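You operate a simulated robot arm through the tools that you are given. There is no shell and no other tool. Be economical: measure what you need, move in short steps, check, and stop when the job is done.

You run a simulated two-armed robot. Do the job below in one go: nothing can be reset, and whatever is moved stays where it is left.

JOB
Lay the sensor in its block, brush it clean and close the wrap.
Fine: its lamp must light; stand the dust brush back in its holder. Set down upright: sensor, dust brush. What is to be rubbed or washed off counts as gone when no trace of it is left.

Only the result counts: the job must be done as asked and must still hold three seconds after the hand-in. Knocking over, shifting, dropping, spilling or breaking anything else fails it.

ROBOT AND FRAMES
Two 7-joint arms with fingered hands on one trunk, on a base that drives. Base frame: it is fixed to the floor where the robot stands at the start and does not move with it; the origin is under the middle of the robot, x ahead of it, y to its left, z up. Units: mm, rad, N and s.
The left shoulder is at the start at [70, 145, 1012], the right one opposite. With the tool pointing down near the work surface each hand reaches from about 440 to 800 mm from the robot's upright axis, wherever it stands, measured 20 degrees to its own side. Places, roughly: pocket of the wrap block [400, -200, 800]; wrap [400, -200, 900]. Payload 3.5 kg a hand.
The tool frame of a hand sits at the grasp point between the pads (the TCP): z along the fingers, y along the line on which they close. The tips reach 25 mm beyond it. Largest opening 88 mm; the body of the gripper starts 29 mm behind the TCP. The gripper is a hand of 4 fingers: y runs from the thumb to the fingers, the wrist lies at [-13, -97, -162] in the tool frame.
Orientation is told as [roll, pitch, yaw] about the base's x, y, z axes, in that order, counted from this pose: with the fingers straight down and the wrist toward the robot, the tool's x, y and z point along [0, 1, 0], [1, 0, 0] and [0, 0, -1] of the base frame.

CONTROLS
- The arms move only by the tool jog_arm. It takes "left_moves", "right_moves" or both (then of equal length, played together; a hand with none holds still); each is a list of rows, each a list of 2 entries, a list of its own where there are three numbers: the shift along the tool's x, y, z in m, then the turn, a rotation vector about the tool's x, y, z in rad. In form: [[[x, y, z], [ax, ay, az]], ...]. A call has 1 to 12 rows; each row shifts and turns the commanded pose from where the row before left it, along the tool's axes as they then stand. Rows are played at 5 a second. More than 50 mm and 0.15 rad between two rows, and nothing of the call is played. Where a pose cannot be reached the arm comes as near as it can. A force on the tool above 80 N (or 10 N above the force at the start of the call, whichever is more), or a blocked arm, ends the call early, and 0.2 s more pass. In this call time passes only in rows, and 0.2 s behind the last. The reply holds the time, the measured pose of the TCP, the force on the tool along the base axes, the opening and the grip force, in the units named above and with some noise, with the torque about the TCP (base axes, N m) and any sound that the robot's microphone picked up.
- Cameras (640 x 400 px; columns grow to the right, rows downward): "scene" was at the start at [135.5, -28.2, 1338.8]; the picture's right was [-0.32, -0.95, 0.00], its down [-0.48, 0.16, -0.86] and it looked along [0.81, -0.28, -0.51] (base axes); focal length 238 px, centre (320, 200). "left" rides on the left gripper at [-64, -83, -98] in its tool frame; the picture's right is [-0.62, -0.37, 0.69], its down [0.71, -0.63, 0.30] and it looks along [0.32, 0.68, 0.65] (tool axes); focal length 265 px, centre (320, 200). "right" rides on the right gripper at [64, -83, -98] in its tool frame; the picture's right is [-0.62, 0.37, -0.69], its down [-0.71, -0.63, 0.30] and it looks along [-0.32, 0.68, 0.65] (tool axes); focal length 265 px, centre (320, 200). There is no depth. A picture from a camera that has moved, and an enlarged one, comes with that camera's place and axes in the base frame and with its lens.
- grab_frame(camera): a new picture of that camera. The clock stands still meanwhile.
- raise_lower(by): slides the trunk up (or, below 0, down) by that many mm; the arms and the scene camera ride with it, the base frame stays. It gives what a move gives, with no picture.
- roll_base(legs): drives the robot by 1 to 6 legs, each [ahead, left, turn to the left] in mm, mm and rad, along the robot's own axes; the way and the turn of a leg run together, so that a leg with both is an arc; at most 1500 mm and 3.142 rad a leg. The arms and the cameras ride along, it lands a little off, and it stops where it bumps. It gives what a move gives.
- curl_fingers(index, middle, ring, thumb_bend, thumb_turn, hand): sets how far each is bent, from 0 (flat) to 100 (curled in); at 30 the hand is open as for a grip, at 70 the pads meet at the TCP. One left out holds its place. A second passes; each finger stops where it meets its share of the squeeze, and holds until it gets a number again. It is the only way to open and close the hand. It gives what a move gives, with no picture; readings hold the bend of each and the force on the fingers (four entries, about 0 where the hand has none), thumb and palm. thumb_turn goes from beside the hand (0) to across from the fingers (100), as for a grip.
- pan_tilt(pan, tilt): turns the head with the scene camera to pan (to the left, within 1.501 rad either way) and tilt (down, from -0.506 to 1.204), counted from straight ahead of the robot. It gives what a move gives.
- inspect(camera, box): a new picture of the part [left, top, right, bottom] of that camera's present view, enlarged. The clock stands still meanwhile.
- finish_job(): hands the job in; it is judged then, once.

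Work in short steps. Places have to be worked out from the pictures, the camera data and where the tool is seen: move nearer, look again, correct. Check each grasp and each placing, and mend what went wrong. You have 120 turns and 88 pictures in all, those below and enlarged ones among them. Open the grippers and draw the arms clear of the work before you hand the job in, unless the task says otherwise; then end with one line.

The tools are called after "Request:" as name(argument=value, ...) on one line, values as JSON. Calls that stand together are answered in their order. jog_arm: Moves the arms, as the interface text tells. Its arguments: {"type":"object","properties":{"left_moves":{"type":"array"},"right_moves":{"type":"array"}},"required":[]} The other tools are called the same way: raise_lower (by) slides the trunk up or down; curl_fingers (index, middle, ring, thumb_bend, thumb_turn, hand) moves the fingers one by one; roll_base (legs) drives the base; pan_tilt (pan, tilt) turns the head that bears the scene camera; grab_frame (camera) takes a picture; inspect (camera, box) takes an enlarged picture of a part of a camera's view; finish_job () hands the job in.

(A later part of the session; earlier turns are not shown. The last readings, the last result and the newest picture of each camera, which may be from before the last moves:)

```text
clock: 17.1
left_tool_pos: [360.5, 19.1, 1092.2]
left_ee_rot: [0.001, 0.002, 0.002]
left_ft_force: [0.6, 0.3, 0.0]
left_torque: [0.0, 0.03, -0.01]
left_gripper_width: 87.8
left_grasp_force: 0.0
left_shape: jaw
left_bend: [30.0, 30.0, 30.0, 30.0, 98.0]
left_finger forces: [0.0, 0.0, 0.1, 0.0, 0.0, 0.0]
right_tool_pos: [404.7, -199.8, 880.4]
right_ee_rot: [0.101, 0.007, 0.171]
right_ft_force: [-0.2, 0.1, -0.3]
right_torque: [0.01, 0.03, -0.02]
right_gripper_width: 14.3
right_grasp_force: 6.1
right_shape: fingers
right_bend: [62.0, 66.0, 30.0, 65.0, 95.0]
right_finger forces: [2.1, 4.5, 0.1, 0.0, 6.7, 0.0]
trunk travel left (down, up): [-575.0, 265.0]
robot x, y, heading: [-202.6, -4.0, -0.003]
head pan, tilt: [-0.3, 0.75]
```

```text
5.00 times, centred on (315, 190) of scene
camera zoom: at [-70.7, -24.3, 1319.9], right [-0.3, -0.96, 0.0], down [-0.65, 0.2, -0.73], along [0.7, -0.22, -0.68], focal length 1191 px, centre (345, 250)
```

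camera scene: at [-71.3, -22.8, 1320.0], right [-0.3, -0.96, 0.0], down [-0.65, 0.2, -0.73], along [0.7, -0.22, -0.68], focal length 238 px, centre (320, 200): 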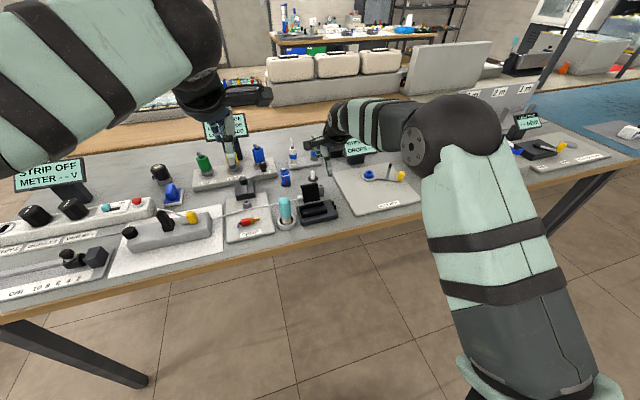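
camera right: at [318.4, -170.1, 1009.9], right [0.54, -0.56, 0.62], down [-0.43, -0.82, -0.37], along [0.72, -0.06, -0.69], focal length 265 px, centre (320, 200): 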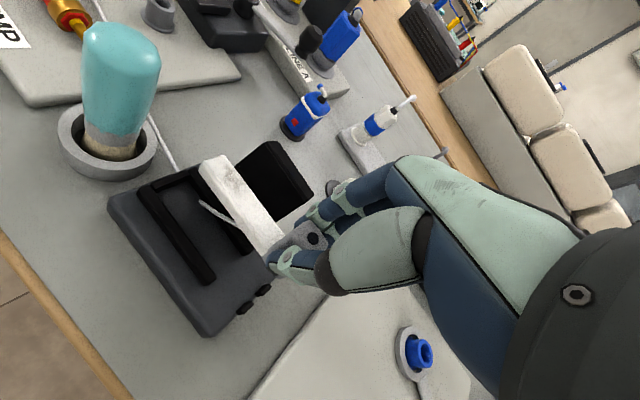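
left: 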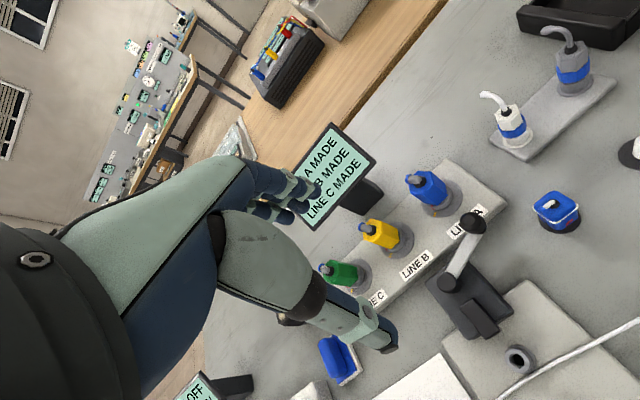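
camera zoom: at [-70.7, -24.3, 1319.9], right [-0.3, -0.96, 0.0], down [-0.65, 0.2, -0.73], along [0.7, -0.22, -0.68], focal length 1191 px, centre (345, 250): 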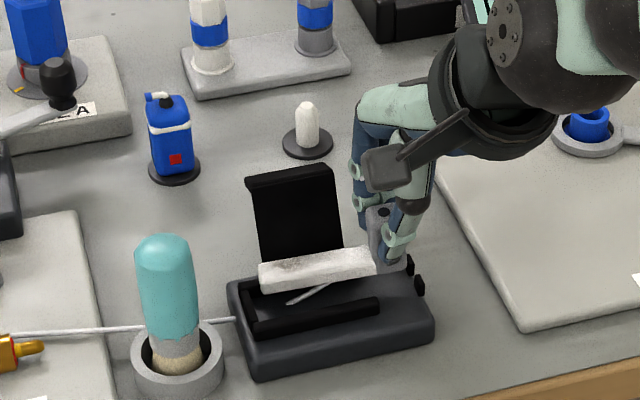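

Alignment is close: pocket centre x≈397, bar about 397 with a −0.05 rad yaw residue. I'll correct that, lower 12 mm and look again.

Request:
jog_arm(right_moves=[[[0, 0.001, 0], [0.005, 0, -0.05]], [[-0.001, 0, 0.012], [0, 0, 0]]])

Request:
inspect(camera="right", box=[130, 130, 330, 305])

Request:
inspect(camera="scene", box=[290, 170, 350, 220])

```text
clock: 17.7
left_tool_pos: [358.0, 20.0, 1092.6]
left_ee_rot: [0.001, -0.001, 0.002]
left_ft_force: [-0.3, 0.6, -0.3]
left_torque: [0.0, 0.04, -0.01]
left_gripper_width: 87.9
left_grasp_force: 0.1
left_shape: jaw
left_bend: [30.0, 30.0, 30.0, 30.0, 98.0]
left_finger forces: [0.0, 0.0, 0.0, 0.0, 0.0, 0.1]
right_tool_pos: [402.9, -199.3, 870.8]
right_ee_rot: [0.101, 0.0, 0.222]
right_ft_force: [-0.9, -0.1, 1.9]
right_torque: [0.01, -0.01, 0.05]
right_gripper_width: 14.7
right_grasp_force: 7.2
right_shape: fingers
right_bend: [62.0, 66.0, 30.0, 65.0, 95.0]
right_finger forces: [2.4, 5.3, 0.1, 0.0, 7.5, 0.0]
trunk travel left (down, up): [-575.0, 265.0]
robot x, y, heading: [-200.6, -4.8, -0.003]
head pan, tilt: [-0.3, 0.75]
```

```text
2.29 times, centred on (230, 218) of right
camera zoom: at [310.1, -165.2, 974.6], right [0.51, -0.59, 0.63], down [-0.47, -0.8, -0.37], along [0.72, -0.1, -0.68], focal length 607 px, centre (526, 160)
```

zoom: 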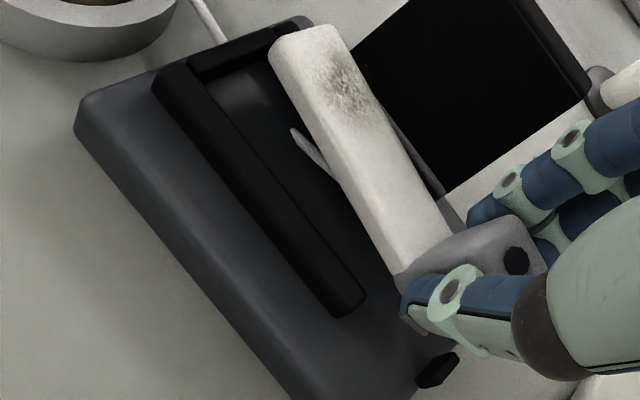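

```text
8.00 times, centred on (320, 195) of scene
camera zoom: at [-73.9, -23.7, 1320.4], right [-0.3, -0.96, 0.0], down [-0.65, 0.2, -0.73], along [0.7, -0.22, -0.68], focal length 1906 px, centre (320, 240)
```

zoom: 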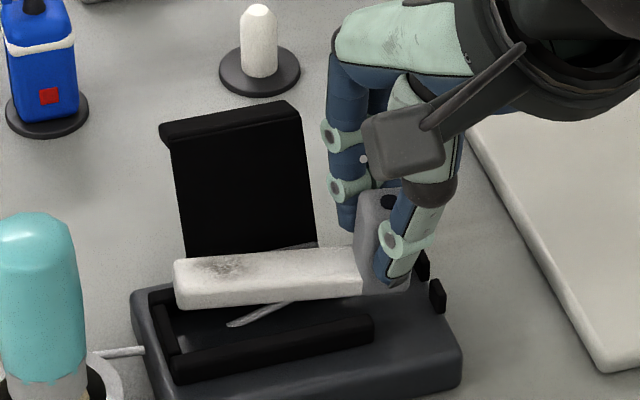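

Light contact (1.9 N) and the bar has twisted slightly, so it is touching the far rail, a few mm too far in +x. Raising 10 mm, shifting −5 mm in x and re-looking.

Request:
jog_arm(right_moves=[[[0.001, 0, -0.01], [0, 0, 0]], [[0.001, -0.005, 0], [0, 0, 0]]])

Request:
inspect(camera="right", box=[130, 130, 330, 305])

Request:
inspect(camera="scene", box=[290, 170, 350, 220])

```text
clock: 18.3
left_tool_pos: [359.2, 19.7, 1094.0]
left_ee_rot: [-0.001, 0.0, 0.001]
left_ft_force: [0.3, -0.5, 1.2]
left_torque: [0.0, 0.03, 0.02]
left_gripper_width: 87.4
left_grasp_force: 0.0
left_shape: jaw
left_bend: [30.0, 30.0, 30.0, 30.0, 98.0]
left_finger forces: [0.1, 0.1, 0.1, 0.0, 0.0, 0.0]
right_tool_pos: [398.4, -199.4, 879.9]
right_ee_rot: [0.1, 0.004, 0.221]
right_ft_force: [0.6, -0.1, -0.7]
right_torque: [0.02, 0.0, 0.01]
right_gripper_width: 14.6
right_grasp_force: 7.3
right_shape: fingers
right_bend: [61.0, 66.0, 30.0, 65.0, 95.0]
right_finger forces: [2.0, 5.0, 0.0, 0.0, 7.0, 0.0]
trunk travel left (down, up): [-575.0, 265.0]
robot x, y, heading: [-202.2, -0.1, 0.001]
head pan, tilt: [-0.3, 0.75]
```

```text
2.29 times, centred on (230, 218) of right
camera zoom: at [305.3, -164.2, 984.4], right [0.51, -0.59, 0.63], down [-0.47, -0.8, -0.37], along [0.72, -0.1, -0.69], focal length 607 px, centre (526, 160)
```

zoom: 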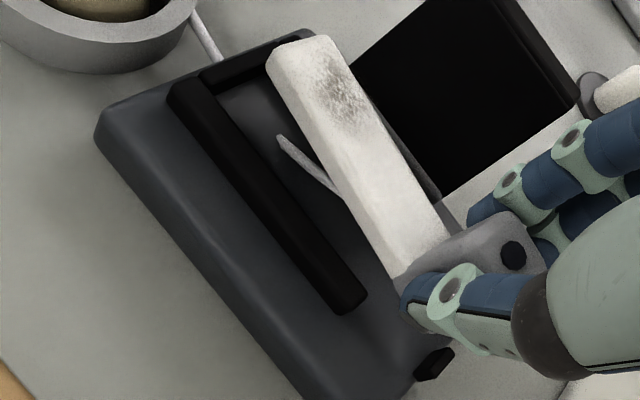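

```text
8.00 times, centred on (320, 195) of scene
camera zoom: at [-73.2, -23.4, 1320.2], right [-0.3, -0.96, 0.0], down [-0.65, 0.2, -0.73], along [0.7, -0.22, -0.68], focal length 1906 px, centre (320, 240)
```

zoom: 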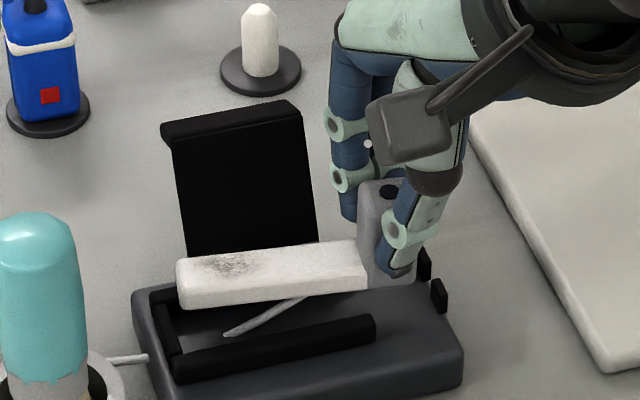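

The tip appears to have been pitched up about 0.1 rad by that touch. I'll rotate the hand −0.1 about base x and +0.05 yaw to level it, move 3 mm to −y off the end wall, and re-check.

Request:
jog_arm(right_moves=[[[-0.003, 0, 0], [0.027, -0.098, -0.05]]])

Request:
inspect(camera="right", box=[130, 130, 330, 305])

Request:
inspect(camera="scene", box=[290, 170, 350, 220])

```text
clock: 18.7
left_tool_pos: [359.7, 21.5, 1093.2]
left_ee_rot: [-0.002, 0.0, 0.001]
left_ft_force: [0.0, 0.1, -0.3]
left_torque: [0.02, 0.0, -0.04]
left_gripper_width: 87.6
left_grasp_force: 0.0
left_shape: jaw
left_bend: [30.0, 30.0, 30.0, 30.0, 98.0]
left_finger forces: [0.0, 0.0, 0.0, 0.0, 0.1, 0.0]
right_tool_pos: [399.5, -200.8, 879.9]
right_ee_rot: [0.001, 0.028, 0.272]
right_ft_force: [-0.4, -0.3, -0.7]
right_torque: [0.0, 0.05, -0.04]
right_gripper_width: 14.9
right_grasp_force: 7.6
right_shape: fingers
right_bend: [61.0, 66.0, 30.0, 65.0, 95.0]
right_finger forces: [2.0, 5.1, 0.1, 0.0, 7.1, 0.0]
trunk travel left (down, up): [-575.0, 265.0]
robot x, y, heading: [-205.3, 0.7, 0.002]
head pan, tilt: [-0.3, 0.75]
```

```text
2.29 times, centred on (230, 218) of right
camera zoom: at [304.4, -160.9, 980.5], right [0.54, -0.49, 0.68], down [-0.42, -0.86, -0.29], along [0.73, -0.13, -0.67], focal length 607 px, centre (526, 160)
```

zoom: 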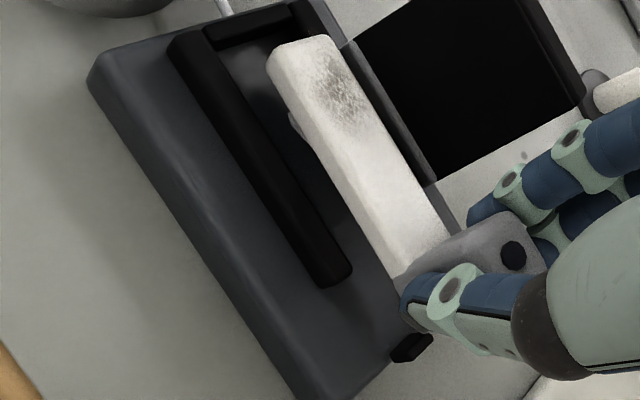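

```text
8.00 times, centred on (320, 195) of scene
camera zoom: at [-72.8, -22.2, 1320.2], right [-0.3, -0.96, 0.0], down [-0.65, 0.2, -0.73], along [0.7, -0.22, -0.68], focal length 1906 px, centre (320, 240)
```

zoom: 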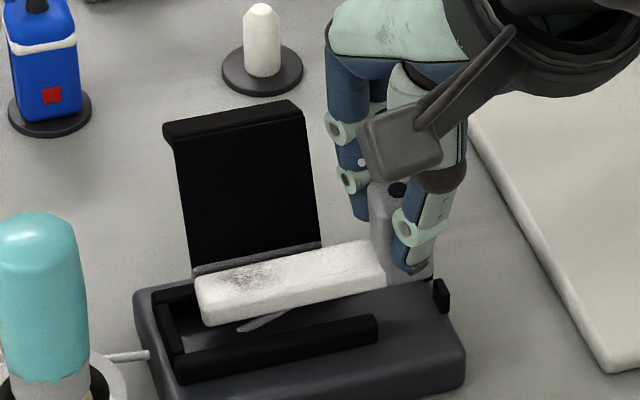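

Bar and rails are now parallel in both views and centred (bar x≈390–402, pocket 386–408). Lowering in small steps.

Request:
jog_arm(right_moves=[[[0, 0, 0.005], [0, 0, 0]], [[0, 0, 0.005], [0, 0, 0]], [[0, 0, 0.004], [0, 0, 0]]])

Request:
inspect(camera="right", box=[130, 130, 330, 305])

Request:
inspect(camera="scene", box=[290, 170, 350, 220])

```text
clock: 19.5
left_tool_pos: [356.4, 20.7, 1094.2]
left_ee_rot: [0.0, -0.002, 0.001]
left_ft_force: [0.5, -0.4, 0.3]
left_torque: [0.01, -0.01, 0.0]
left_gripper_width: 87.3
left_grasp_force: 0.1
left_shape: jaw
left_bend: [30.0, 30.0, 30.0, 30.0, 98.0]
left_finger forces: [0.0, 0.0, 0.0, 0.0, 0.0, 0.1]
right_tool_pos: [398.1, -202.0, 868.8]
right_ee_rot: [0.002, 0.022, 0.272]
right_ft_force: [-0.4, -0.9, 12.1]
right_torque: [0.01, 0.01, 0.05]
right_gripper_width: 14.8
right_grasp_force: 9.3
right_shape: fingers
right_bend: [62.0, 66.0, 30.0, 65.0, 95.0]
right_finger forces: [2.1, 7.3, 0.0, 0.0, 9.3, 0.0]
trunk travel left (down, up): [-575.0, 265.0]
robot x, y, heading: [-205.6, -3.8, 0.002]
head pan, tilt: [-0.3, 0.75]
```

```text
2.29 times, centred on (230, 218) of right
camera zoom: at [302.9, -161.5, 969.0], right [0.54, -0.49, 0.68], down [-0.42, -0.86, -0.29], along [0.73, -0.13, -0.67], focal length 607 px, centre (526, 160)
```

zoom: 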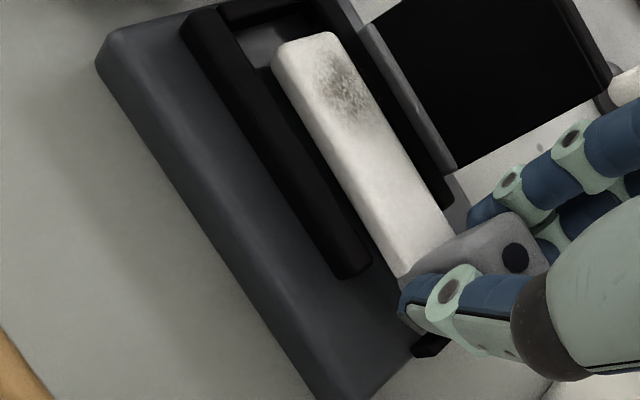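

```text
8.00 times, centred on (320, 195) of scene
camera zoom: at [-75.2, -23.0, 1320.7], right [-0.3, -0.96, 0.0], down [-0.65, 0.2, -0.73], along [0.7, -0.22, -0.68], focal length 1906 px, centre (320, 240)
```

zoom: 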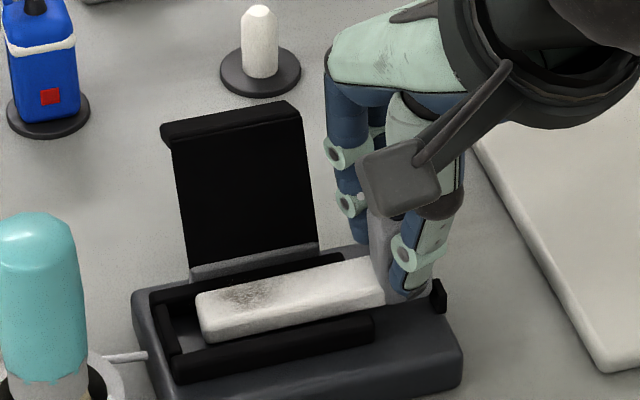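

The bar sits between the rails and the floor is felt (12 N). I'll relieve 2 mm and open the fingers slightly.

Request:
jog_arm(right_moves=[[[0, 0, -0.0025], [0, 0, 0]]])

Request:
curl_fingers(hand="right", index=57, middle=58, thumb_bend=56)

Request:
inspect(camera="scene", box=[290, 170, 350, 220])

```text
clock: 19.9
left_tool_pos: [357.5, 21.0, 1093.1]
left_ee_rot: [-0.001, -0.002, 0.001]
left_ft_force: [-1.1, -0.4, -0.5]
left_torque: [-0.02, -0.02, 0.01]
left_gripper_width: 87.6
left_grasp_force: 0.0
left_shape: jaw
left_bend: [30.0, 30.0, 30.0, 30.0, 98.0]
left_finger forces: [0.0, 0.0, 0.0, 0.0, 0.0, 0.0]
right_tool_pos: [398.4, -201.1, 868.2]
right_ee_rot: [0.004, 0.026, 0.271]
right_ft_force: [0.8, -0.7, 8.8]
right_torque: [-0.02, -0.08, 0.03]
right_gripper_width: 14.8
right_grasp_force: 9.1
right_shape: fingers
right_bend: [62.0, 66.0, 30.0, 65.0, 95.0]
right_finger forces: [2.4, 7.4, 0.1, 0.0, 8.3, 0.1]
trunk travel left (down, up): [-575.0, 265.0]
robot x, y, heading: [-202.7, -1.5, 0.002]
head pan, tilt: [-0.3, 0.75]
```

```text
clock: 20.9
left_tool_pos: [358.2, 19.9, 1093.2]
left_ee_rot: [0.001, 0.0, 0.002]
left_ft_force: [-0.1, -0.1, -0.1]
left_torque: [-0.04, -0.02, 0.04]
left_gripper_width: 87.6
left_grasp_force: 0.1
left_shape: jaw
left_bend: [30.0, 30.0, 30.0, 30.0, 98.0]
left_finger forces: [0.0, 0.0, 0.0, 0.1, 0.0, 0.0]
right_tool_pos: [398.8, -202.1, 867.9]
right_ee_rot: [0.002, 0.028, 0.272]
right_ft_force: [0.3, 0.8, 0.1]
right_torque: [-0.04, -0.01, 0.01]
right_gripper_width: 28.0
right_grasp_force: 0.2
right_shape: fingers
right_bend: [56.0, 57.0, 30.0, 56.0, 97.0]
right_finger forces: [0.0, 0.0, 0.0, 0.1, 0.0, 0.1]
trunk travel left (down, up): [-575.0, 265.0]
robot x, y, heading: [-203.1, 1.2, 0.002]
head pan, tilt: [-0.3, 0.75]
```

```text
8.00 times, centred on (320, 195) of scene
camera zoom: at [-72.9, -23.4, 1320.2], right [-0.3, -0.96, 0.0], down [-0.65, 0.2, -0.73], along [0.7, -0.22, -0.68], focal length 1906 px, centre (320, 240)
```

zoom: 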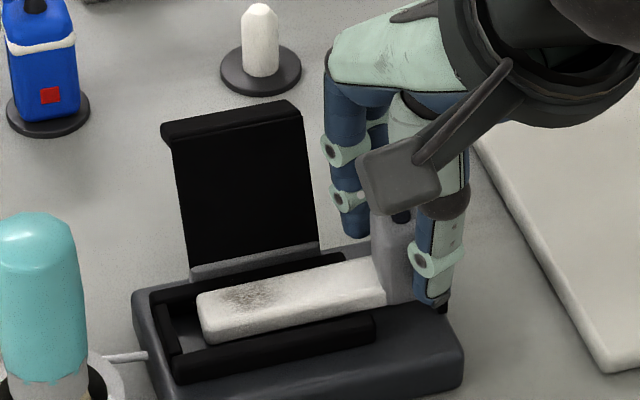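

Released cleanly. Going straight up and viewing the result.

Request:
jog_arm(right_moves=[[[0, 0, -0.02], [0, 0, 0]], [[0, 0, -0.03], [0, 0, 0]], [[0, 0, -0.04], [0, 0, 0]], [[-0.03, -0.02, -0.02], [0, 0, 0]]])

Request:
inspect(camera="scene", box=[280, 160, 350, 220])

Request:
grab_frame(camera="right")

```text
clock: 21.9
left_tool_pos: [358.9, 18.0, 1092.9]
left_ee_rot: [0.001, -0.001, 0.002]
left_ft_force: [-0.3, -0.6, -0.5]
left_torque: [0.01, 0.0, 0.03]
left_gripper_width: 87.8
left_grasp_force: 0.0
left_shape: jaw
left_bend: [30.0, 30.0, 30.0, 30.0, 98.0]
left_finger forces: [0.0, 0.0, 0.1, 0.0, 0.1, 0.0]
right_tool_pos: [390.6, -236.4, 978.5]
right_ee_rot: [0.006, 0.027, 0.273]
right_ft_force: [0.4, -0.8, -0.3]
right_torque: [0.02, 0.0, -0.01]
right_gripper_width: 28.2
right_grasp_force: 0.0
right_shape: fingers
right_bend: [56.0, 57.0, 30.0, 56.0, 97.0]
right_finger forces: [0.1, 0.1, 0.1, 0.0, 0.1, 0.1]
trunk travel left (down, up): [-575.0, 265.0]
robot x, y, heading: [-199.9, 1.7, 0.002]
head pan, tilt: [-0.3, 0.75]
```

```text
6.67 times, centred on (315, 190) of scene
camera zoom: at [-73.9, -25.6, 1320.2], right [-0.3, -0.96, 0.0], down [-0.65, 0.2, -0.73], along [0.7, -0.21, -0.68], focal length 1588 px, centre (353, 267)
```

zoom: 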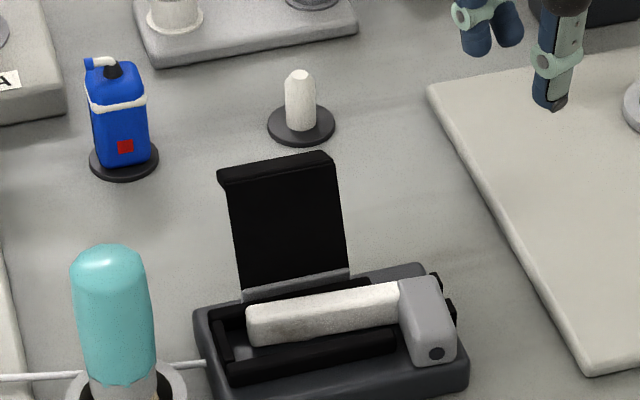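

```text
44 pictures are left
camera right: at [295.7, -197.8, 1078.9], right [0.54, -0.5, 0.68], down [-0.42, -0.86, -0.29], along [0.73, -0.13, -0.67], focal length 265 px, centre (320, 200)
```

right: 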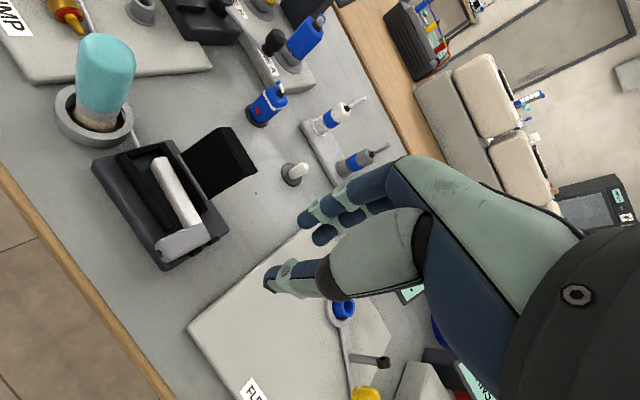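

The sensor has rolled onto its side toward the robot: the dot now faces −x. I need a closer look.

Request:
inspect(camera="right", box=[80, 120, 240, 280])

Request:
inspect(camera="scene", box=[300, 185, 340, 220])

```text
2.50 times, centred on (160, 200) of right
camera zoom: at [295.7, -197.8, 1078.9], right [0.54, -0.5, 0.68], down [-0.42, -0.86, -0.29], along [0.73, -0.13, -0.67], focal length 664 px, centre (720, 200)
```

zoom: 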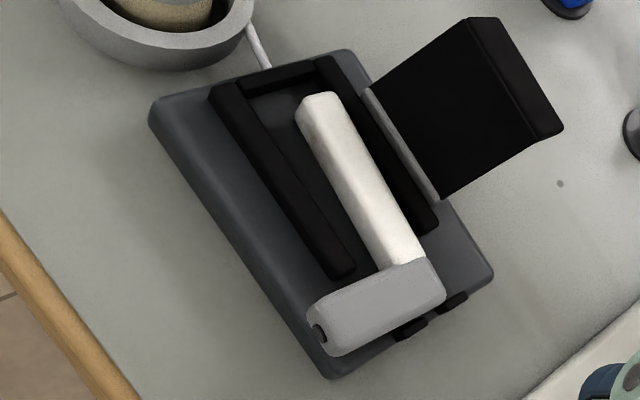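

```text
11.43 times, centred on (320, 202) of scene
camera zoom: at [-73.9, -25.6, 1320.2], right [-0.3, -0.96, 0.0], down [-0.65, 0.2, -0.73], along [0.7, -0.21, -0.68], focal length 2722 px, centre (320, 171)
```

zoom: 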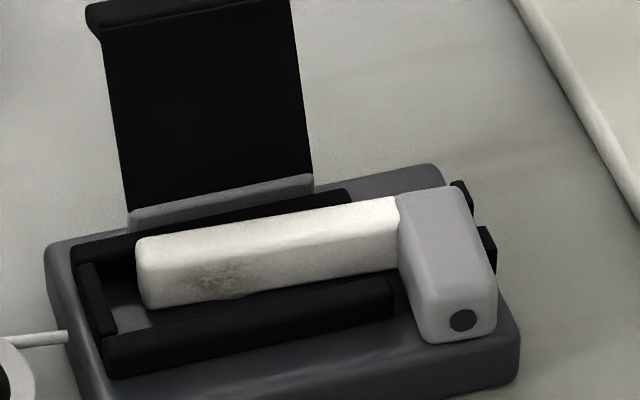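

I will upright the sensor by pinching the dot end of its head across y and pivoting it up. That needs a hand yaw near 90°, so I'll raise the trunk for clearance and move the base to approach from the right, turned left.

Request:
raise_lower(by=180)

Request:
roll_base(legs=[[35, -476, 0], [0, 0, 0.8]])

Request:
grab_frame(camera="scene")

```text
clock: 23.9
left_tool_pos: [358.3, 19.1, 1272.0]
left_ee_rot: [0.0, 0.0, 0.002]
left_ft_force: [0.8, 0.4, 0.2]
left_torque: [-0.03, -0.01, -0.02]
left_gripper_width: 87.4
left_grasp_force: 0.1
left_shape: jaw
left_bend: [30.0, 30.0, 30.0, 30.0, 98.0]
left_finger forces: [0.0, 0.0, 0.0, 0.0, 0.0, 0.0]
right_tool_pos: [391.8, -236.4, 1156.9]
right_ee_rot: [0.004, 0.028, 0.271]
right_ft_force: [0.1, 0.3, -0.4]
right_torque: [0.04, 0.0, -0.04]
right_gripper_width: 28.1
right_grasp_force: 0.1
right_shape: fingers
right_bend: [56.0, 57.0, 30.0, 56.0, 97.0]
right_finger forces: [0.0, 0.0, 0.0, 0.0, 0.0, 0.0]
trunk travel left (down, up): [-755.0, 85.0]
robot x, y, heading: [-202.1, -2.1, -0.001]
head pan, tilt: [-0.3, 0.75]
```

```text
clock: 28.8
left_tool_pos: [208.4, -63.3, 1273.6]
left_ee_rot: [-0.001, 0.0, 0.806]
left_ft_force: [0.1, 0.8, -0.1]
left_torque: [-0.01, 0.01, 0.0]
left_gripper_width: 87.5
left_grasp_force: 0.1
left_shape: jaw
left_bend: [30.0, 30.0, 30.0, 30.0, 98.0]
left_finger forces: [0.0, 0.1, 0.0, 0.1, 0.1, 0.1]
right_tool_pos: [415.2, -215.7, 1157.7]
right_ee_rot: [0.005, 0.028, 1.078]
right_ft_force: [-0.1, 0.2, 0.5]
right_torque: [-0.01, -0.01, 0.0]
right_gripper_width: 28.1
right_grasp_force: 0.0
right_shape: fingers
right_bend: [56.0, 57.0, 30.0, 56.0, 97.0]
right_finger forces: [0.0, 0.0, 0.0, 0.0, 0.0, 0.1]
trunk travel left (down, up): [-755.0, 85.0]
robot x, y, heading: [-163.2, -482.3, 0.805]
head pan, tilt: [-0.3, 0.75]
```

```text
41 pictures are left
camera scene: at [-58.3, -404.2, 1500.2], right [0.48, -0.87, 0.0], down [-0.6, -0.33, -0.73], along [0.64, 0.35, -0.68], focal length 238 px, centre (320, 200)
```

scene: 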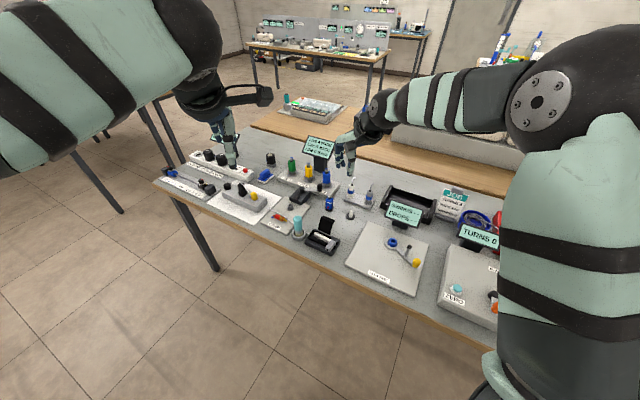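

Base is in place. Now turning the hand to yaw ≈1.53, moving above the head's dot end, opening the fingers and lowering the trunk.

Request:
jog_arm(right_moves=[[[0, 0, 0], [0, 0, -0.15]], [[0, 0, 0], [0, 0, -0.15]], [[0, 0, 0], [0, 0, -0.15]], [[0.022, 0.0085, 0], [-0.02, -0.02, 0]], [[0.022, 0.0085, 0], [0, 0, 0]]])

Request:
curl_fingers(hand="right", index=50, middle=45, ring=50, thumb_bend=45)

Request:
raise_lower(by=-210)

Request:
grab_frame(camera="right")

Request:
inspect(camera="scene", box=[270, 160, 390, 260])

```text
clock: 30.0
left_tool_pos: [206.7, -62.2, 1273.4]
left_ee_rot: [-0.003, -0.003, 0.806]
left_ft_force: [0.1, 0.8, -0.5]
left_torque: [-0.01, -0.03, -0.01]
left_gripper_width: 87.5
left_grasp_force: 0.1
left_shape: jaw
left_bend: [30.0, 30.0, 30.0, 30.0, 98.0]
left_finger forces: [0.1, 0.0, 0.1, 0.0, 0.1, 0.0]
right_tool_pos: [371.2, -196.8, 1157.2]
right_ee_rot: [-0.005, 0.004, 1.529]
right_ft_force: [0.2, 0.5, 0.3]
right_torque: [0.0, -0.04, 0.01]
right_gripper_width: 27.9
right_grasp_force: 0.0
right_shape: fingers
right_bend: [56.0, 57.0, 30.0, 56.0, 97.0]
right_finger forces: [0.0, 0.1, 0.0, 0.1, 0.0, 0.0]
trunk travel left (down, up): [-755.0, 85.0]
robot x, y, heading: [-165.5, -479.1, 0.807]
head pan, tilt: [-0.3, 0.75]
```

```text
clock: 31.0
left_tool_pos: [208.4, -63.2, 1271.5]
left_ee_rot: [0.002, 0.0, 0.807]
left_ft_force: [0.5, -0.5, -0.6]
left_torque: [-0.01, 0.05, 0.0]
left_gripper_width: 87.5
left_grasp_force: 0.0
left_shape: jaw
left_bend: [30.0, 30.0, 30.0, 30.0, 98.0]
left_finger forces: [0.0, 0.0, 0.0, 0.0, 0.0, 0.1]
right_tool_pos: [372.7, -196.5, 1156.9]
right_ee_rot: [-0.005, 0.003, 1.529]
right_ft_force: [0.0, 0.7, 0.8]
right_torque: [-0.02, -0.04, -0.03]
right_gripper_width: 46.3
right_grasp_force: 0.0
right_shape: fingers
right_bend: [50.0, 45.0, 50.0, 45.0, 97.0]
right_finger forces: [0.0, 0.0, 0.0, 0.1, 0.0, 0.0]
trunk travel left (down, up): [-755.0, 85.0]
robot x, y, heading: [-168.7, -484.6, 0.808]
head pan, tilt: [-0.3, 0.75]
```

```text
clock: 33.3
left_tool_pos: [207.3, -62.5, 1062.8]
left_ee_rot: [-0.001, 0.0, 0.806]
left_ft_force: [0.1, 1.0, 0.3]
left_torque: [0.02, -0.02, 0.01]
left_gripper_width: 87.3
left_grasp_force: 0.0
left_shape: jaw
left_bend: [30.0, 30.0, 30.0, 30.0, 98.0]
left_finger forces: [0.0, 0.1, 0.1, 0.0, 0.0, 0.1]
right_tool_pos: [372.2, -196.1, 947.4]
right_ee_rot: [-0.006, 0.005, 1.531]
right_ft_force: [0.2, 0.4, 0.8]
right_torque: [-0.01, -0.02, 0.02]
right_gripper_width: 46.6
right_grasp_force: 0.1
right_shape: fingers
right_bend: [50.0, 45.0, 50.0, 45.0, 97.0]
right_finger forces: [0.0, 0.0, 0.1, 0.0, 0.1, 0.1]
trunk travel left (down, up): [-545.0, 295.0]
robot x, y, heading: [-165.0, -482.5, 0.808]
head pan, tilt: [-0.3, 0.75]
```

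```text
40 pictures are left
camera right: at [303.7, -277.3, 1045.6], right [0.63, 0.34, 0.69], down [0.69, -0.66, -0.3], along [0.36, 0.67, -0.65], focal length 265 px, centre (320, 200)
```

right: 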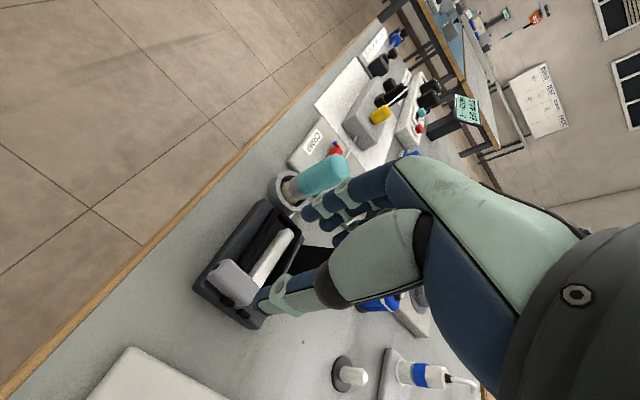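

```text
4.00 times, centred on (330, 210) of scene
camera zoom: at [-58.8, -403.9, 1290.2], right [0.48, -0.87, 0.0], down [-0.6, -0.33, -0.73], along [0.64, 0.35, -0.68], focal length 953 px, centre (280, 160)
```

zoom: 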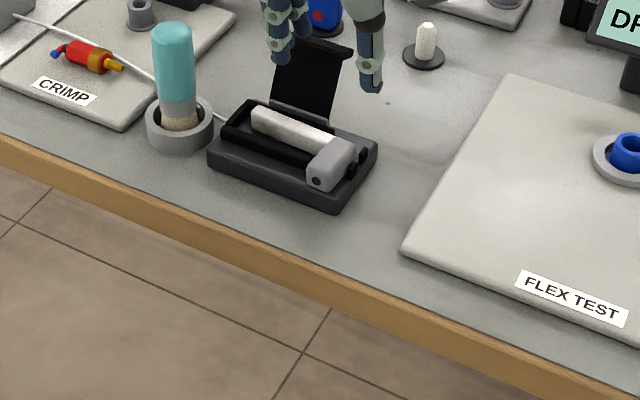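

Good approach direction. Zooming on the head to fix its position.

Request:
inspect(camera="right", box=[180, 190, 320, 330])

Request:
inspect(camera="scene", box=[315, 175, 375, 220])

```text
2.86 times, centred on (250, 260) of right
camera zoom: at [303.7, -277.3, 1045.6], right [0.63, 0.34, 0.69], down [0.69, -0.66, -0.3], along [0.36, 0.67, -0.65], focal length 758 px, centre (520, 29)
```

zoom: 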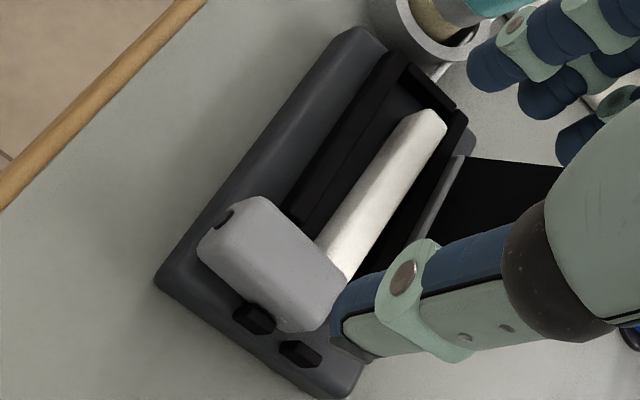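

```text
8.89 times, centred on (345, 198) of scene
camera zoom: at [-58.8, -403.9, 1290.2], right [0.48, -0.87, 0.0], down [-0.6, -0.33, -0.73], along [0.64, 0.35, -0.68], focal length 2117 px, centre (98, 222)
```

zoom: 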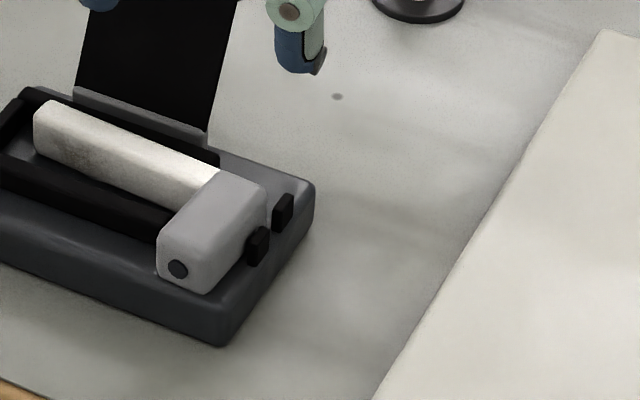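

Head: x≈363–400, y centre ≈−199. Only middle and thumb should pinch, so I'll tuck the ring finger away (it would land on the bar) and descend partway.

Request:
curl_fingers(hand="right", index=40, middle=47, ring=100, thumb_bend=47)

Request:
jog_arm(right_moves=[[[0, -0.002, 0.025], [0, 0, 0]], [[0, 0, 0.025], [0, 0, 0]]])

Request:
inspect(camera="right", box=[160, 150, 400, 350])

Request:
inspect(camera="scene", box=[305, 160, 385, 220])

```text
clock: 34.3
left_tool_pos: [208.9, -64.1, 1062.1]
left_ee_rot: [0.001, 0.0, 0.803]
left_ft_force: [0.6, -0.1, 0.2]
left_torque: [0.0, -0.02, 0.0]
left_gripper_width: 87.8
left_grasp_force: 0.1
left_shape: jaw
left_bend: [30.0, 30.0, 30.0, 30.0, 98.0]
left_finger forces: [0.0, 0.0, 0.0, 0.0, 0.0, 0.1]
right_tool_pos: [372.7, -196.8, 947.4]
right_ee_rot: [-0.004, 0.004, 1.531]
right_ft_force: [1.2, -0.2, 0.3]
right_torque: [-0.01, 0.01, -0.01]
right_gripper_width: 55.9
right_grasp_force: 0.0
right_shape: fingers
right_bend: [40.0, 47.0, 100.0, 47.0, 97.0]
right_finger forces: [0.1, 0.0, 0.0, 0.0, 0.1, 0.1]
trunk travel left (down, up): [-545.0, 295.0]
robot x, y, heading: [-167.8, -482.1, 0.806]
head pan, tilt: [-0.3, 0.75]
```

```text
clock: 34.9
left_tool_pos: [208.0, -62.0, 1062.3]
left_ee_rot: [0.001, -0.002, 0.808]
left_ft_force: [-0.5, 0.4, -1.0]
left_torque: [0.02, 0.0, 0.0]
left_gripper_width: 87.6
left_grasp_force: 0.1
left_shape: jaw
left_bend: [30.0, 30.0, 30.0, 30.0, 98.0]
left_finger forces: [0.0, 0.0, 0.1, 0.0, 0.1, 0.0]
right_tool_pos: [373.1, -199.8, 896.8]
right_ee_rot: [-0.007, 0.003, 1.529]
right_ft_force: [-0.6, -0.6, -0.1]
right_torque: [0.01, 0.0, -0.03]
right_gripper_width: 56.2
right_grasp_force: 0.0
right_shape: fingers
right_bend: [40.0, 47.0, 100.0, 47.0, 97.0]
right_finger forces: [0.1, 0.0, 0.0, 0.0, 0.0, 0.0]
trunk travel left (down, up): [-545.0, 295.0]
robot x, y, heading: [-164.9, -482.4, 0.81]
head pan, tilt: [-0.3, 0.75]
```

```text
2.00 times, centred on (280, 250) of right
camera zoom: at [304.4, -279.2, 996.0], right [0.63, 0.34, 0.69], down [0.69, -0.66, -0.3], along [0.36, 0.67, -0.66], focal length 531 px, centre (400, 100)
```

zoom: 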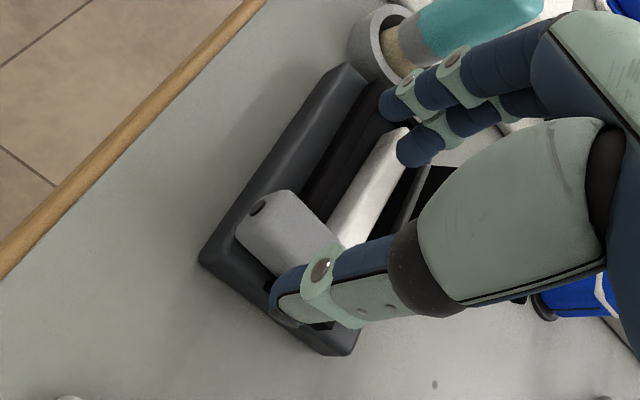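

```text
6.67 times, centred on (345, 190) of scene
camera zoom: at [-58.2, -403.4, 1290.1], right [0.48, -0.87, 0.0], down [-0.6, -0.33, -0.73], along [0.64, 0.35, -0.68], focal length 1588 px, centre (153, 267)
```

zoom: 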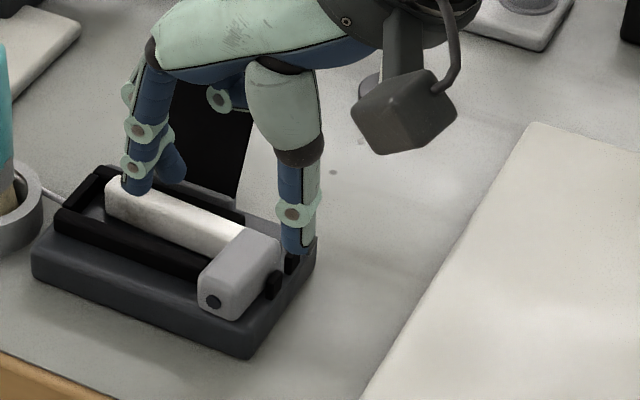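

Lined up. Lowering to pinch height.

Request:
jog_arm(right_moves=[[[0.002, 0, 0.015], [0, 0, 0]], [[0, 0, 0.016], [0, 0, 0]]])

Request:
inspect(camera="scene", box=[305, 160, 385, 220])

Request:
inspect(camera="right", box=[160, 150, 400, 350])

```text
clock: 35.5
left_tool_pos: [209.2, -62.3, 1063.1]
left_ee_rot: [0.001, 0.0, 0.806]
left_ft_force: [0.1, 0.6, -0.2]
left_torque: [0.0, 0.01, 0.0]
left_gripper_width: 87.6
left_grasp_force: 0.0
left_shape: jaw
left_bend: [30.0, 30.0, 30.0, 30.0, 98.0]
left_finger forces: [0.0, 0.0, 0.0, 0.0, 0.0, 0.0]
right_tool_pos: [370.4, -198.9, 865.5]
right_ee_rot: [-0.005, 0.003, 1.528]
right_ft_force: [0.2, -0.9, 0.3]
right_torque: [0.02, -0.02, 0.0]
right_gripper_width: 56.2
right_grasp_force: 0.2
right_shape: fingers
right_bend: [40.0, 47.0, 100.0, 47.0, 97.0]
right_finger forces: [0.0, 0.1, 0.0, 0.1, 0.0, 0.0]
trunk travel left (down, up): [-545.0, 295.0]
robot x, y, heading: [-165.1, -477.5, 0.801]
head pan, tilt: [-0.3, 0.75]
```

```text
6.67 times, centred on (345, 190) of scene
camera zoom: at [-58.3, -403.6, 1290.1], right [0.48, -0.87, 0.0], down [-0.6, -0.33, -0.73], along [0.64, 0.35, -0.68], focal length 1588 px, centre (153, 267)
```

zoom: 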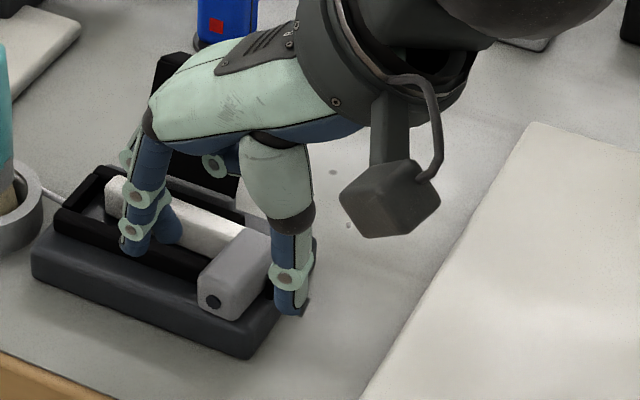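

```text
2.00 times, centred on (280, 250) of right
camera zoom: at [302.3, -279.3, 964.6], right [0.63, 0.34, 0.69], down [0.69, -0.66, -0.3], along [0.36, 0.67, -0.66], focal length 531 px, centre (400, 100)
```

zoom: 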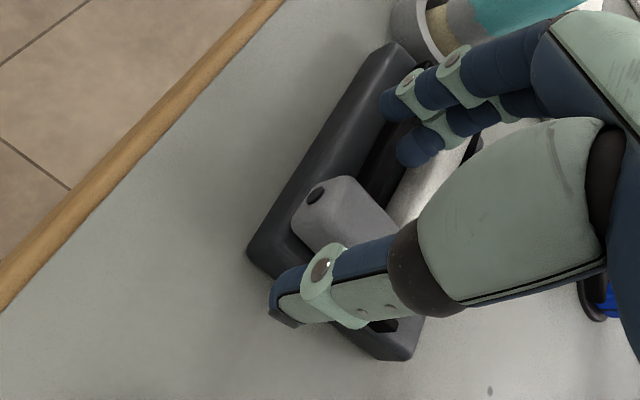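

Thumb and middle finger straddle the dot end. Pinching now.

Request:
curl_fingers(hand="right", middle=70, thumb_bend=70)

Request:
inspect(camera="scene", box=[305, 160, 385, 220])

```text
clock: 36.5
left_tool_pos: [207.6, -62.0, 1062.3]
left_ee_rot: [0.0, -0.001, 0.806]
left_ft_force: [-0.5, 0.2, -0.3]
left_torque: [0.0, 0.02, 0.0]
left_gripper_width: 87.6
left_grasp_force: 0.0
left_shape: jaw
left_bend: [30.0, 30.0, 30.0, 30.0, 98.0]
left_finger forces: [0.0, 0.0, 0.1, 0.1, 0.0, 0.1]
right_tool_pos: [370.1, -198.6, 866.6]
right_ee_rot: [-0.006, 0.002, 1.531]
right_ft_force: [-0.3, 2.4, 1.8]
right_torque: [0.06, -0.01, 0.04]
right_gripper_width: 31.5
right_grasp_force: 0.9
right_shape: fingers
right_bend: [40.0, 68.0, 100.0, 70.0, 97.0]
right_finger forces: [0.0, 2.3, 0.0, 0.0, 0.0, 0.0]
trunk travel left (down, up): [-545.0, 295.0]
robot x, y, heading: [-166.7, -481.7, 0.808]
head pan, tilt: [-0.3, 0.75]
```

```text
6.67 times, centred on (345, 190) of scene
camera zoom: at [-58.9, -403.3, 1290.2], right [0.48, -0.87, 0.0], down [-0.6, -0.33, -0.73], along [0.64, 0.35, -0.68], focal length 1588 px, centre (153, 267)
```

zoom: 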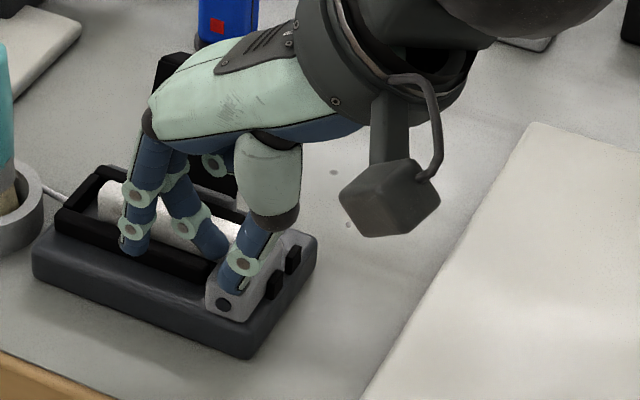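

The thumb slid over the top, so I need to be lower. I'll open, go 6 mm toward −x (clear of the near rail) and 10 mm lower, and pinch again.

Request:
curl_fingers(hand="right", middle=45, thumb_bend=45)

Request:
jog_arm(right_moves=[[[0.006, -0.003, 0], [0, 0, 0]], [[0, 0, 0.01], [0, 0, 0]]])

Request:
curl_fingers(hand="right", middle=70, thumb_bend=70)

Request:
inspect(camera="scene", box=[305, 160, 385, 220])

```text
clock: 37.5
left_tool_pos: [208.1, -63.0, 1061.5]
left_ee_rot: [-0.001, 0.0, 0.807]
left_ft_force: [0.4, 0.0, -0.7]
left_torque: [0.01, 0.0, 0.0]
left_gripper_width: 87.6
left_grasp_force: 0.0
left_shape: jaw
left_bend: [30.0, 30.0, 30.0, 30.0, 98.0]
left_finger forces: [0.1, 0.1, 0.0, 0.0, 0.0, 0.0]
right_tool_pos: [369.9, -199.3, 865.9]
right_ee_rot: [-0.007, 0.004, 1.529]
right_ft_force: [0.2, 0.0, 0.6]
right_torque: [0.0, 0.0, -0.01]
right_gripper_width: 57.4
right_grasp_force: 0.1
right_shape: fingers
right_bend: [40.0, 45.0, 100.0, 45.0, 97.0]
right_finger forces: [0.0, 0.0, 0.0, 0.0, 0.0, 0.0]
trunk travel left (down, up): [-545.0, 295.0]
robot x, y, heading: [-170.6, -481.8, 0.807]
head pan, tilt: [-0.3, 0.75]
```

```text
clock: 38.1
left_tool_pos: [208.5, -62.1, 1063.1]
left_ee_rot: [-0.002, 0.001, 0.807]
left_ft_force: [0.6, 0.1, -0.9]
left_torque: [0.02, 0.01, 0.03]
left_gripper_width: 87.7
left_grasp_force: 0.1
left_shape: jaw
left_bend: [30.0, 30.0, 30.0, 30.0, 98.0]
left_finger forces: [0.0, 0.1, 0.0, 0.0, 0.1, 0.0]
right_tool_pos: [364.3, -201.3, 856.0]
right_ee_rot: [-0.004, 0.004, 1.53]
right_ft_force: [-1.0, 0.0, 2.0]
right_torque: [0.08, 0.02, 0.01]
right_gripper_width: 57.5
right_grasp_force: 1.2
right_shape: fingers
right_bend: [40.0, 45.0, 100.0, 45.0, 97.0]
right_finger forces: [0.1, 1.4, 0.0, 0.1, 0.0, 0.1]
trunk travel left (down, up): [-545.0, 295.0]
robot x, y, heading: [-166.7, -482.8, 0.808]
head pan, tilt: [-0.3, 0.75]
```

```text
clock: 39.1
left_tool_pos: [207.5, -60.4, 1062.0]
left_ee_rot: [0.0, -0.001, 0.808]
left_ft_force: [0.1, -0.2, -0.2]
left_torque: [0.01, 0.0, 0.0]
left_gripper_width: 87.7
left_grasp_force: 0.1
left_shape: jaw
left_bend: [30.0, 30.0, 30.0, 30.0, 98.0]
left_finger forces: [0.1, 0.0, 0.0, 0.1, 0.1, 0.0]
right_tool_pos: [364.2, -201.4, 856.8]
right_ee_rot: [-0.005, 0.003, 1.529]
right_ft_force: [-0.4, 5.3, 0.2]
right_torque: [0.12, -0.01, 0.07]
right_gripper_width: 31.3
right_grasp_force: 2.5
right_shape: fingers
right_bend: [40.0, 65.0, 100.0, 70.0, 97.0]
right_finger forces: [0.0, 4.9, 0.1, 0.0, 0.0, 0.0]
trunk travel left (down, up): [-545.0, 295.0]
robot x, y, heading: [-163.8, -479.6, 0.808]
head pan, tilt: [-0.3, 0.75]
```

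```text
6.67 times, centred on (345, 190) of scene
camera zoom: at [-58.9, -402.7, 1290.1], right [0.48, -0.87, 0.0], down [-0.6, -0.33, -0.73], along [0.64, 0.35, -0.68], focal length 1588 px, centre (153, 267)
```

zoom: 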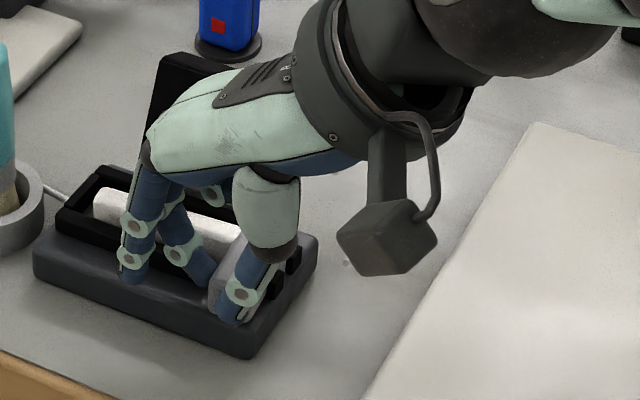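

The middle finger presses the head but the thumb has missed it in front. I'll open and look at where the head is.

Request:
curl_fingers(hand="right", middle=45, thumb_bend=45)

Request:
inspect(camera="scene", box=[315, 170, 365, 220])

Request:
inspect(camera="right", box=[220, 180, 380, 340])

```text
clock: 40.1
left_tool_pos: [208.4, -61.5, 1060.9]
left_ee_rot: [0.0, 0.0, 0.807]
left_ft_force: [0.6, -0.9, 0.9]
left_torque: [-0.01, -0.01, 0.02]
left_gripper_width: 87.7
left_grasp_force: 0.0
left_shape: jaw
left_bend: [30.0, 30.0, 30.0, 30.0, 98.0]
left_finger forces: [0.1, 0.0, 0.0, 0.0, 0.1, 0.0]
right_tool_pos: [364.9, -202.6, 857.0]
right_ee_rot: [-0.005, 0.005, 1.528]
right_ft_force: [-0.9, 0.3, 1.1]
right_torque: [0.03, 0.02, 0.04]
right_gripper_width: 57.8
right_grasp_force: 0.0
right_shape: fingers
right_bend: [40.0, 46.0, 100.0, 45.0, 97.0]
right_finger forces: [0.0, 1.2, 0.0, 0.0, 0.0, 0.0]
trunk travel left (down, up): [-545.0, 295.0]
robot x, y, heading: [-162.0, -481.5, 0.808]
head pan, tilt: [-0.3, 0.75]
```

```text
8.00 times, centred on (340, 195) of scene
camera zoom: at [-59.0, -403.9, 1290.2], right [0.48, -0.87, 0.0], down [-0.6, -0.33, -0.73], along [0.64, 0.35, -0.68], focal length 1906 px, centre (160, 240)
```

zoom: 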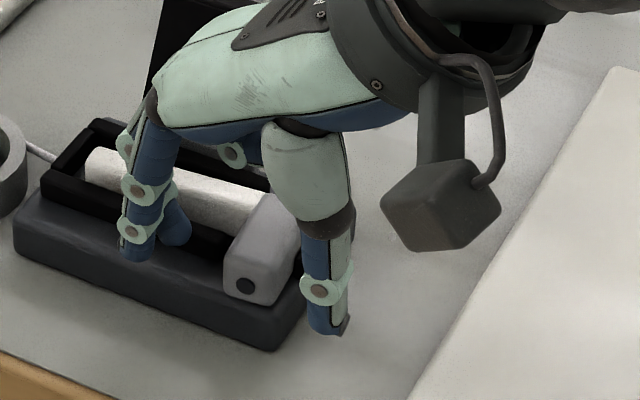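

```text
2.50 times, centred on (300, 260) of right
camera zoom: at [295.7, -282.4, 954.9], right [0.63, 0.34, 0.69], down [0.69, -0.66, -0.3], along [0.36, 0.67, -0.65], focal length 664 px, centre (370, 50)
```

zoom: 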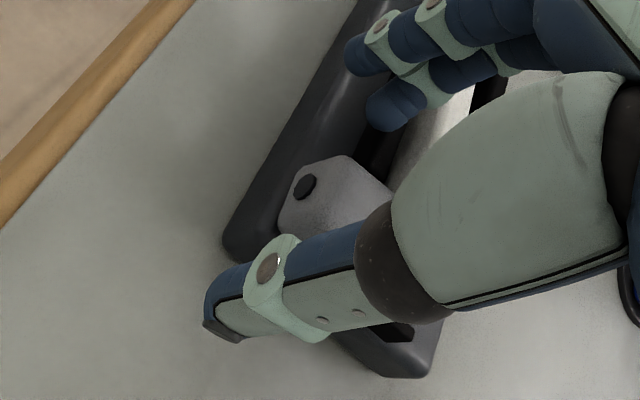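

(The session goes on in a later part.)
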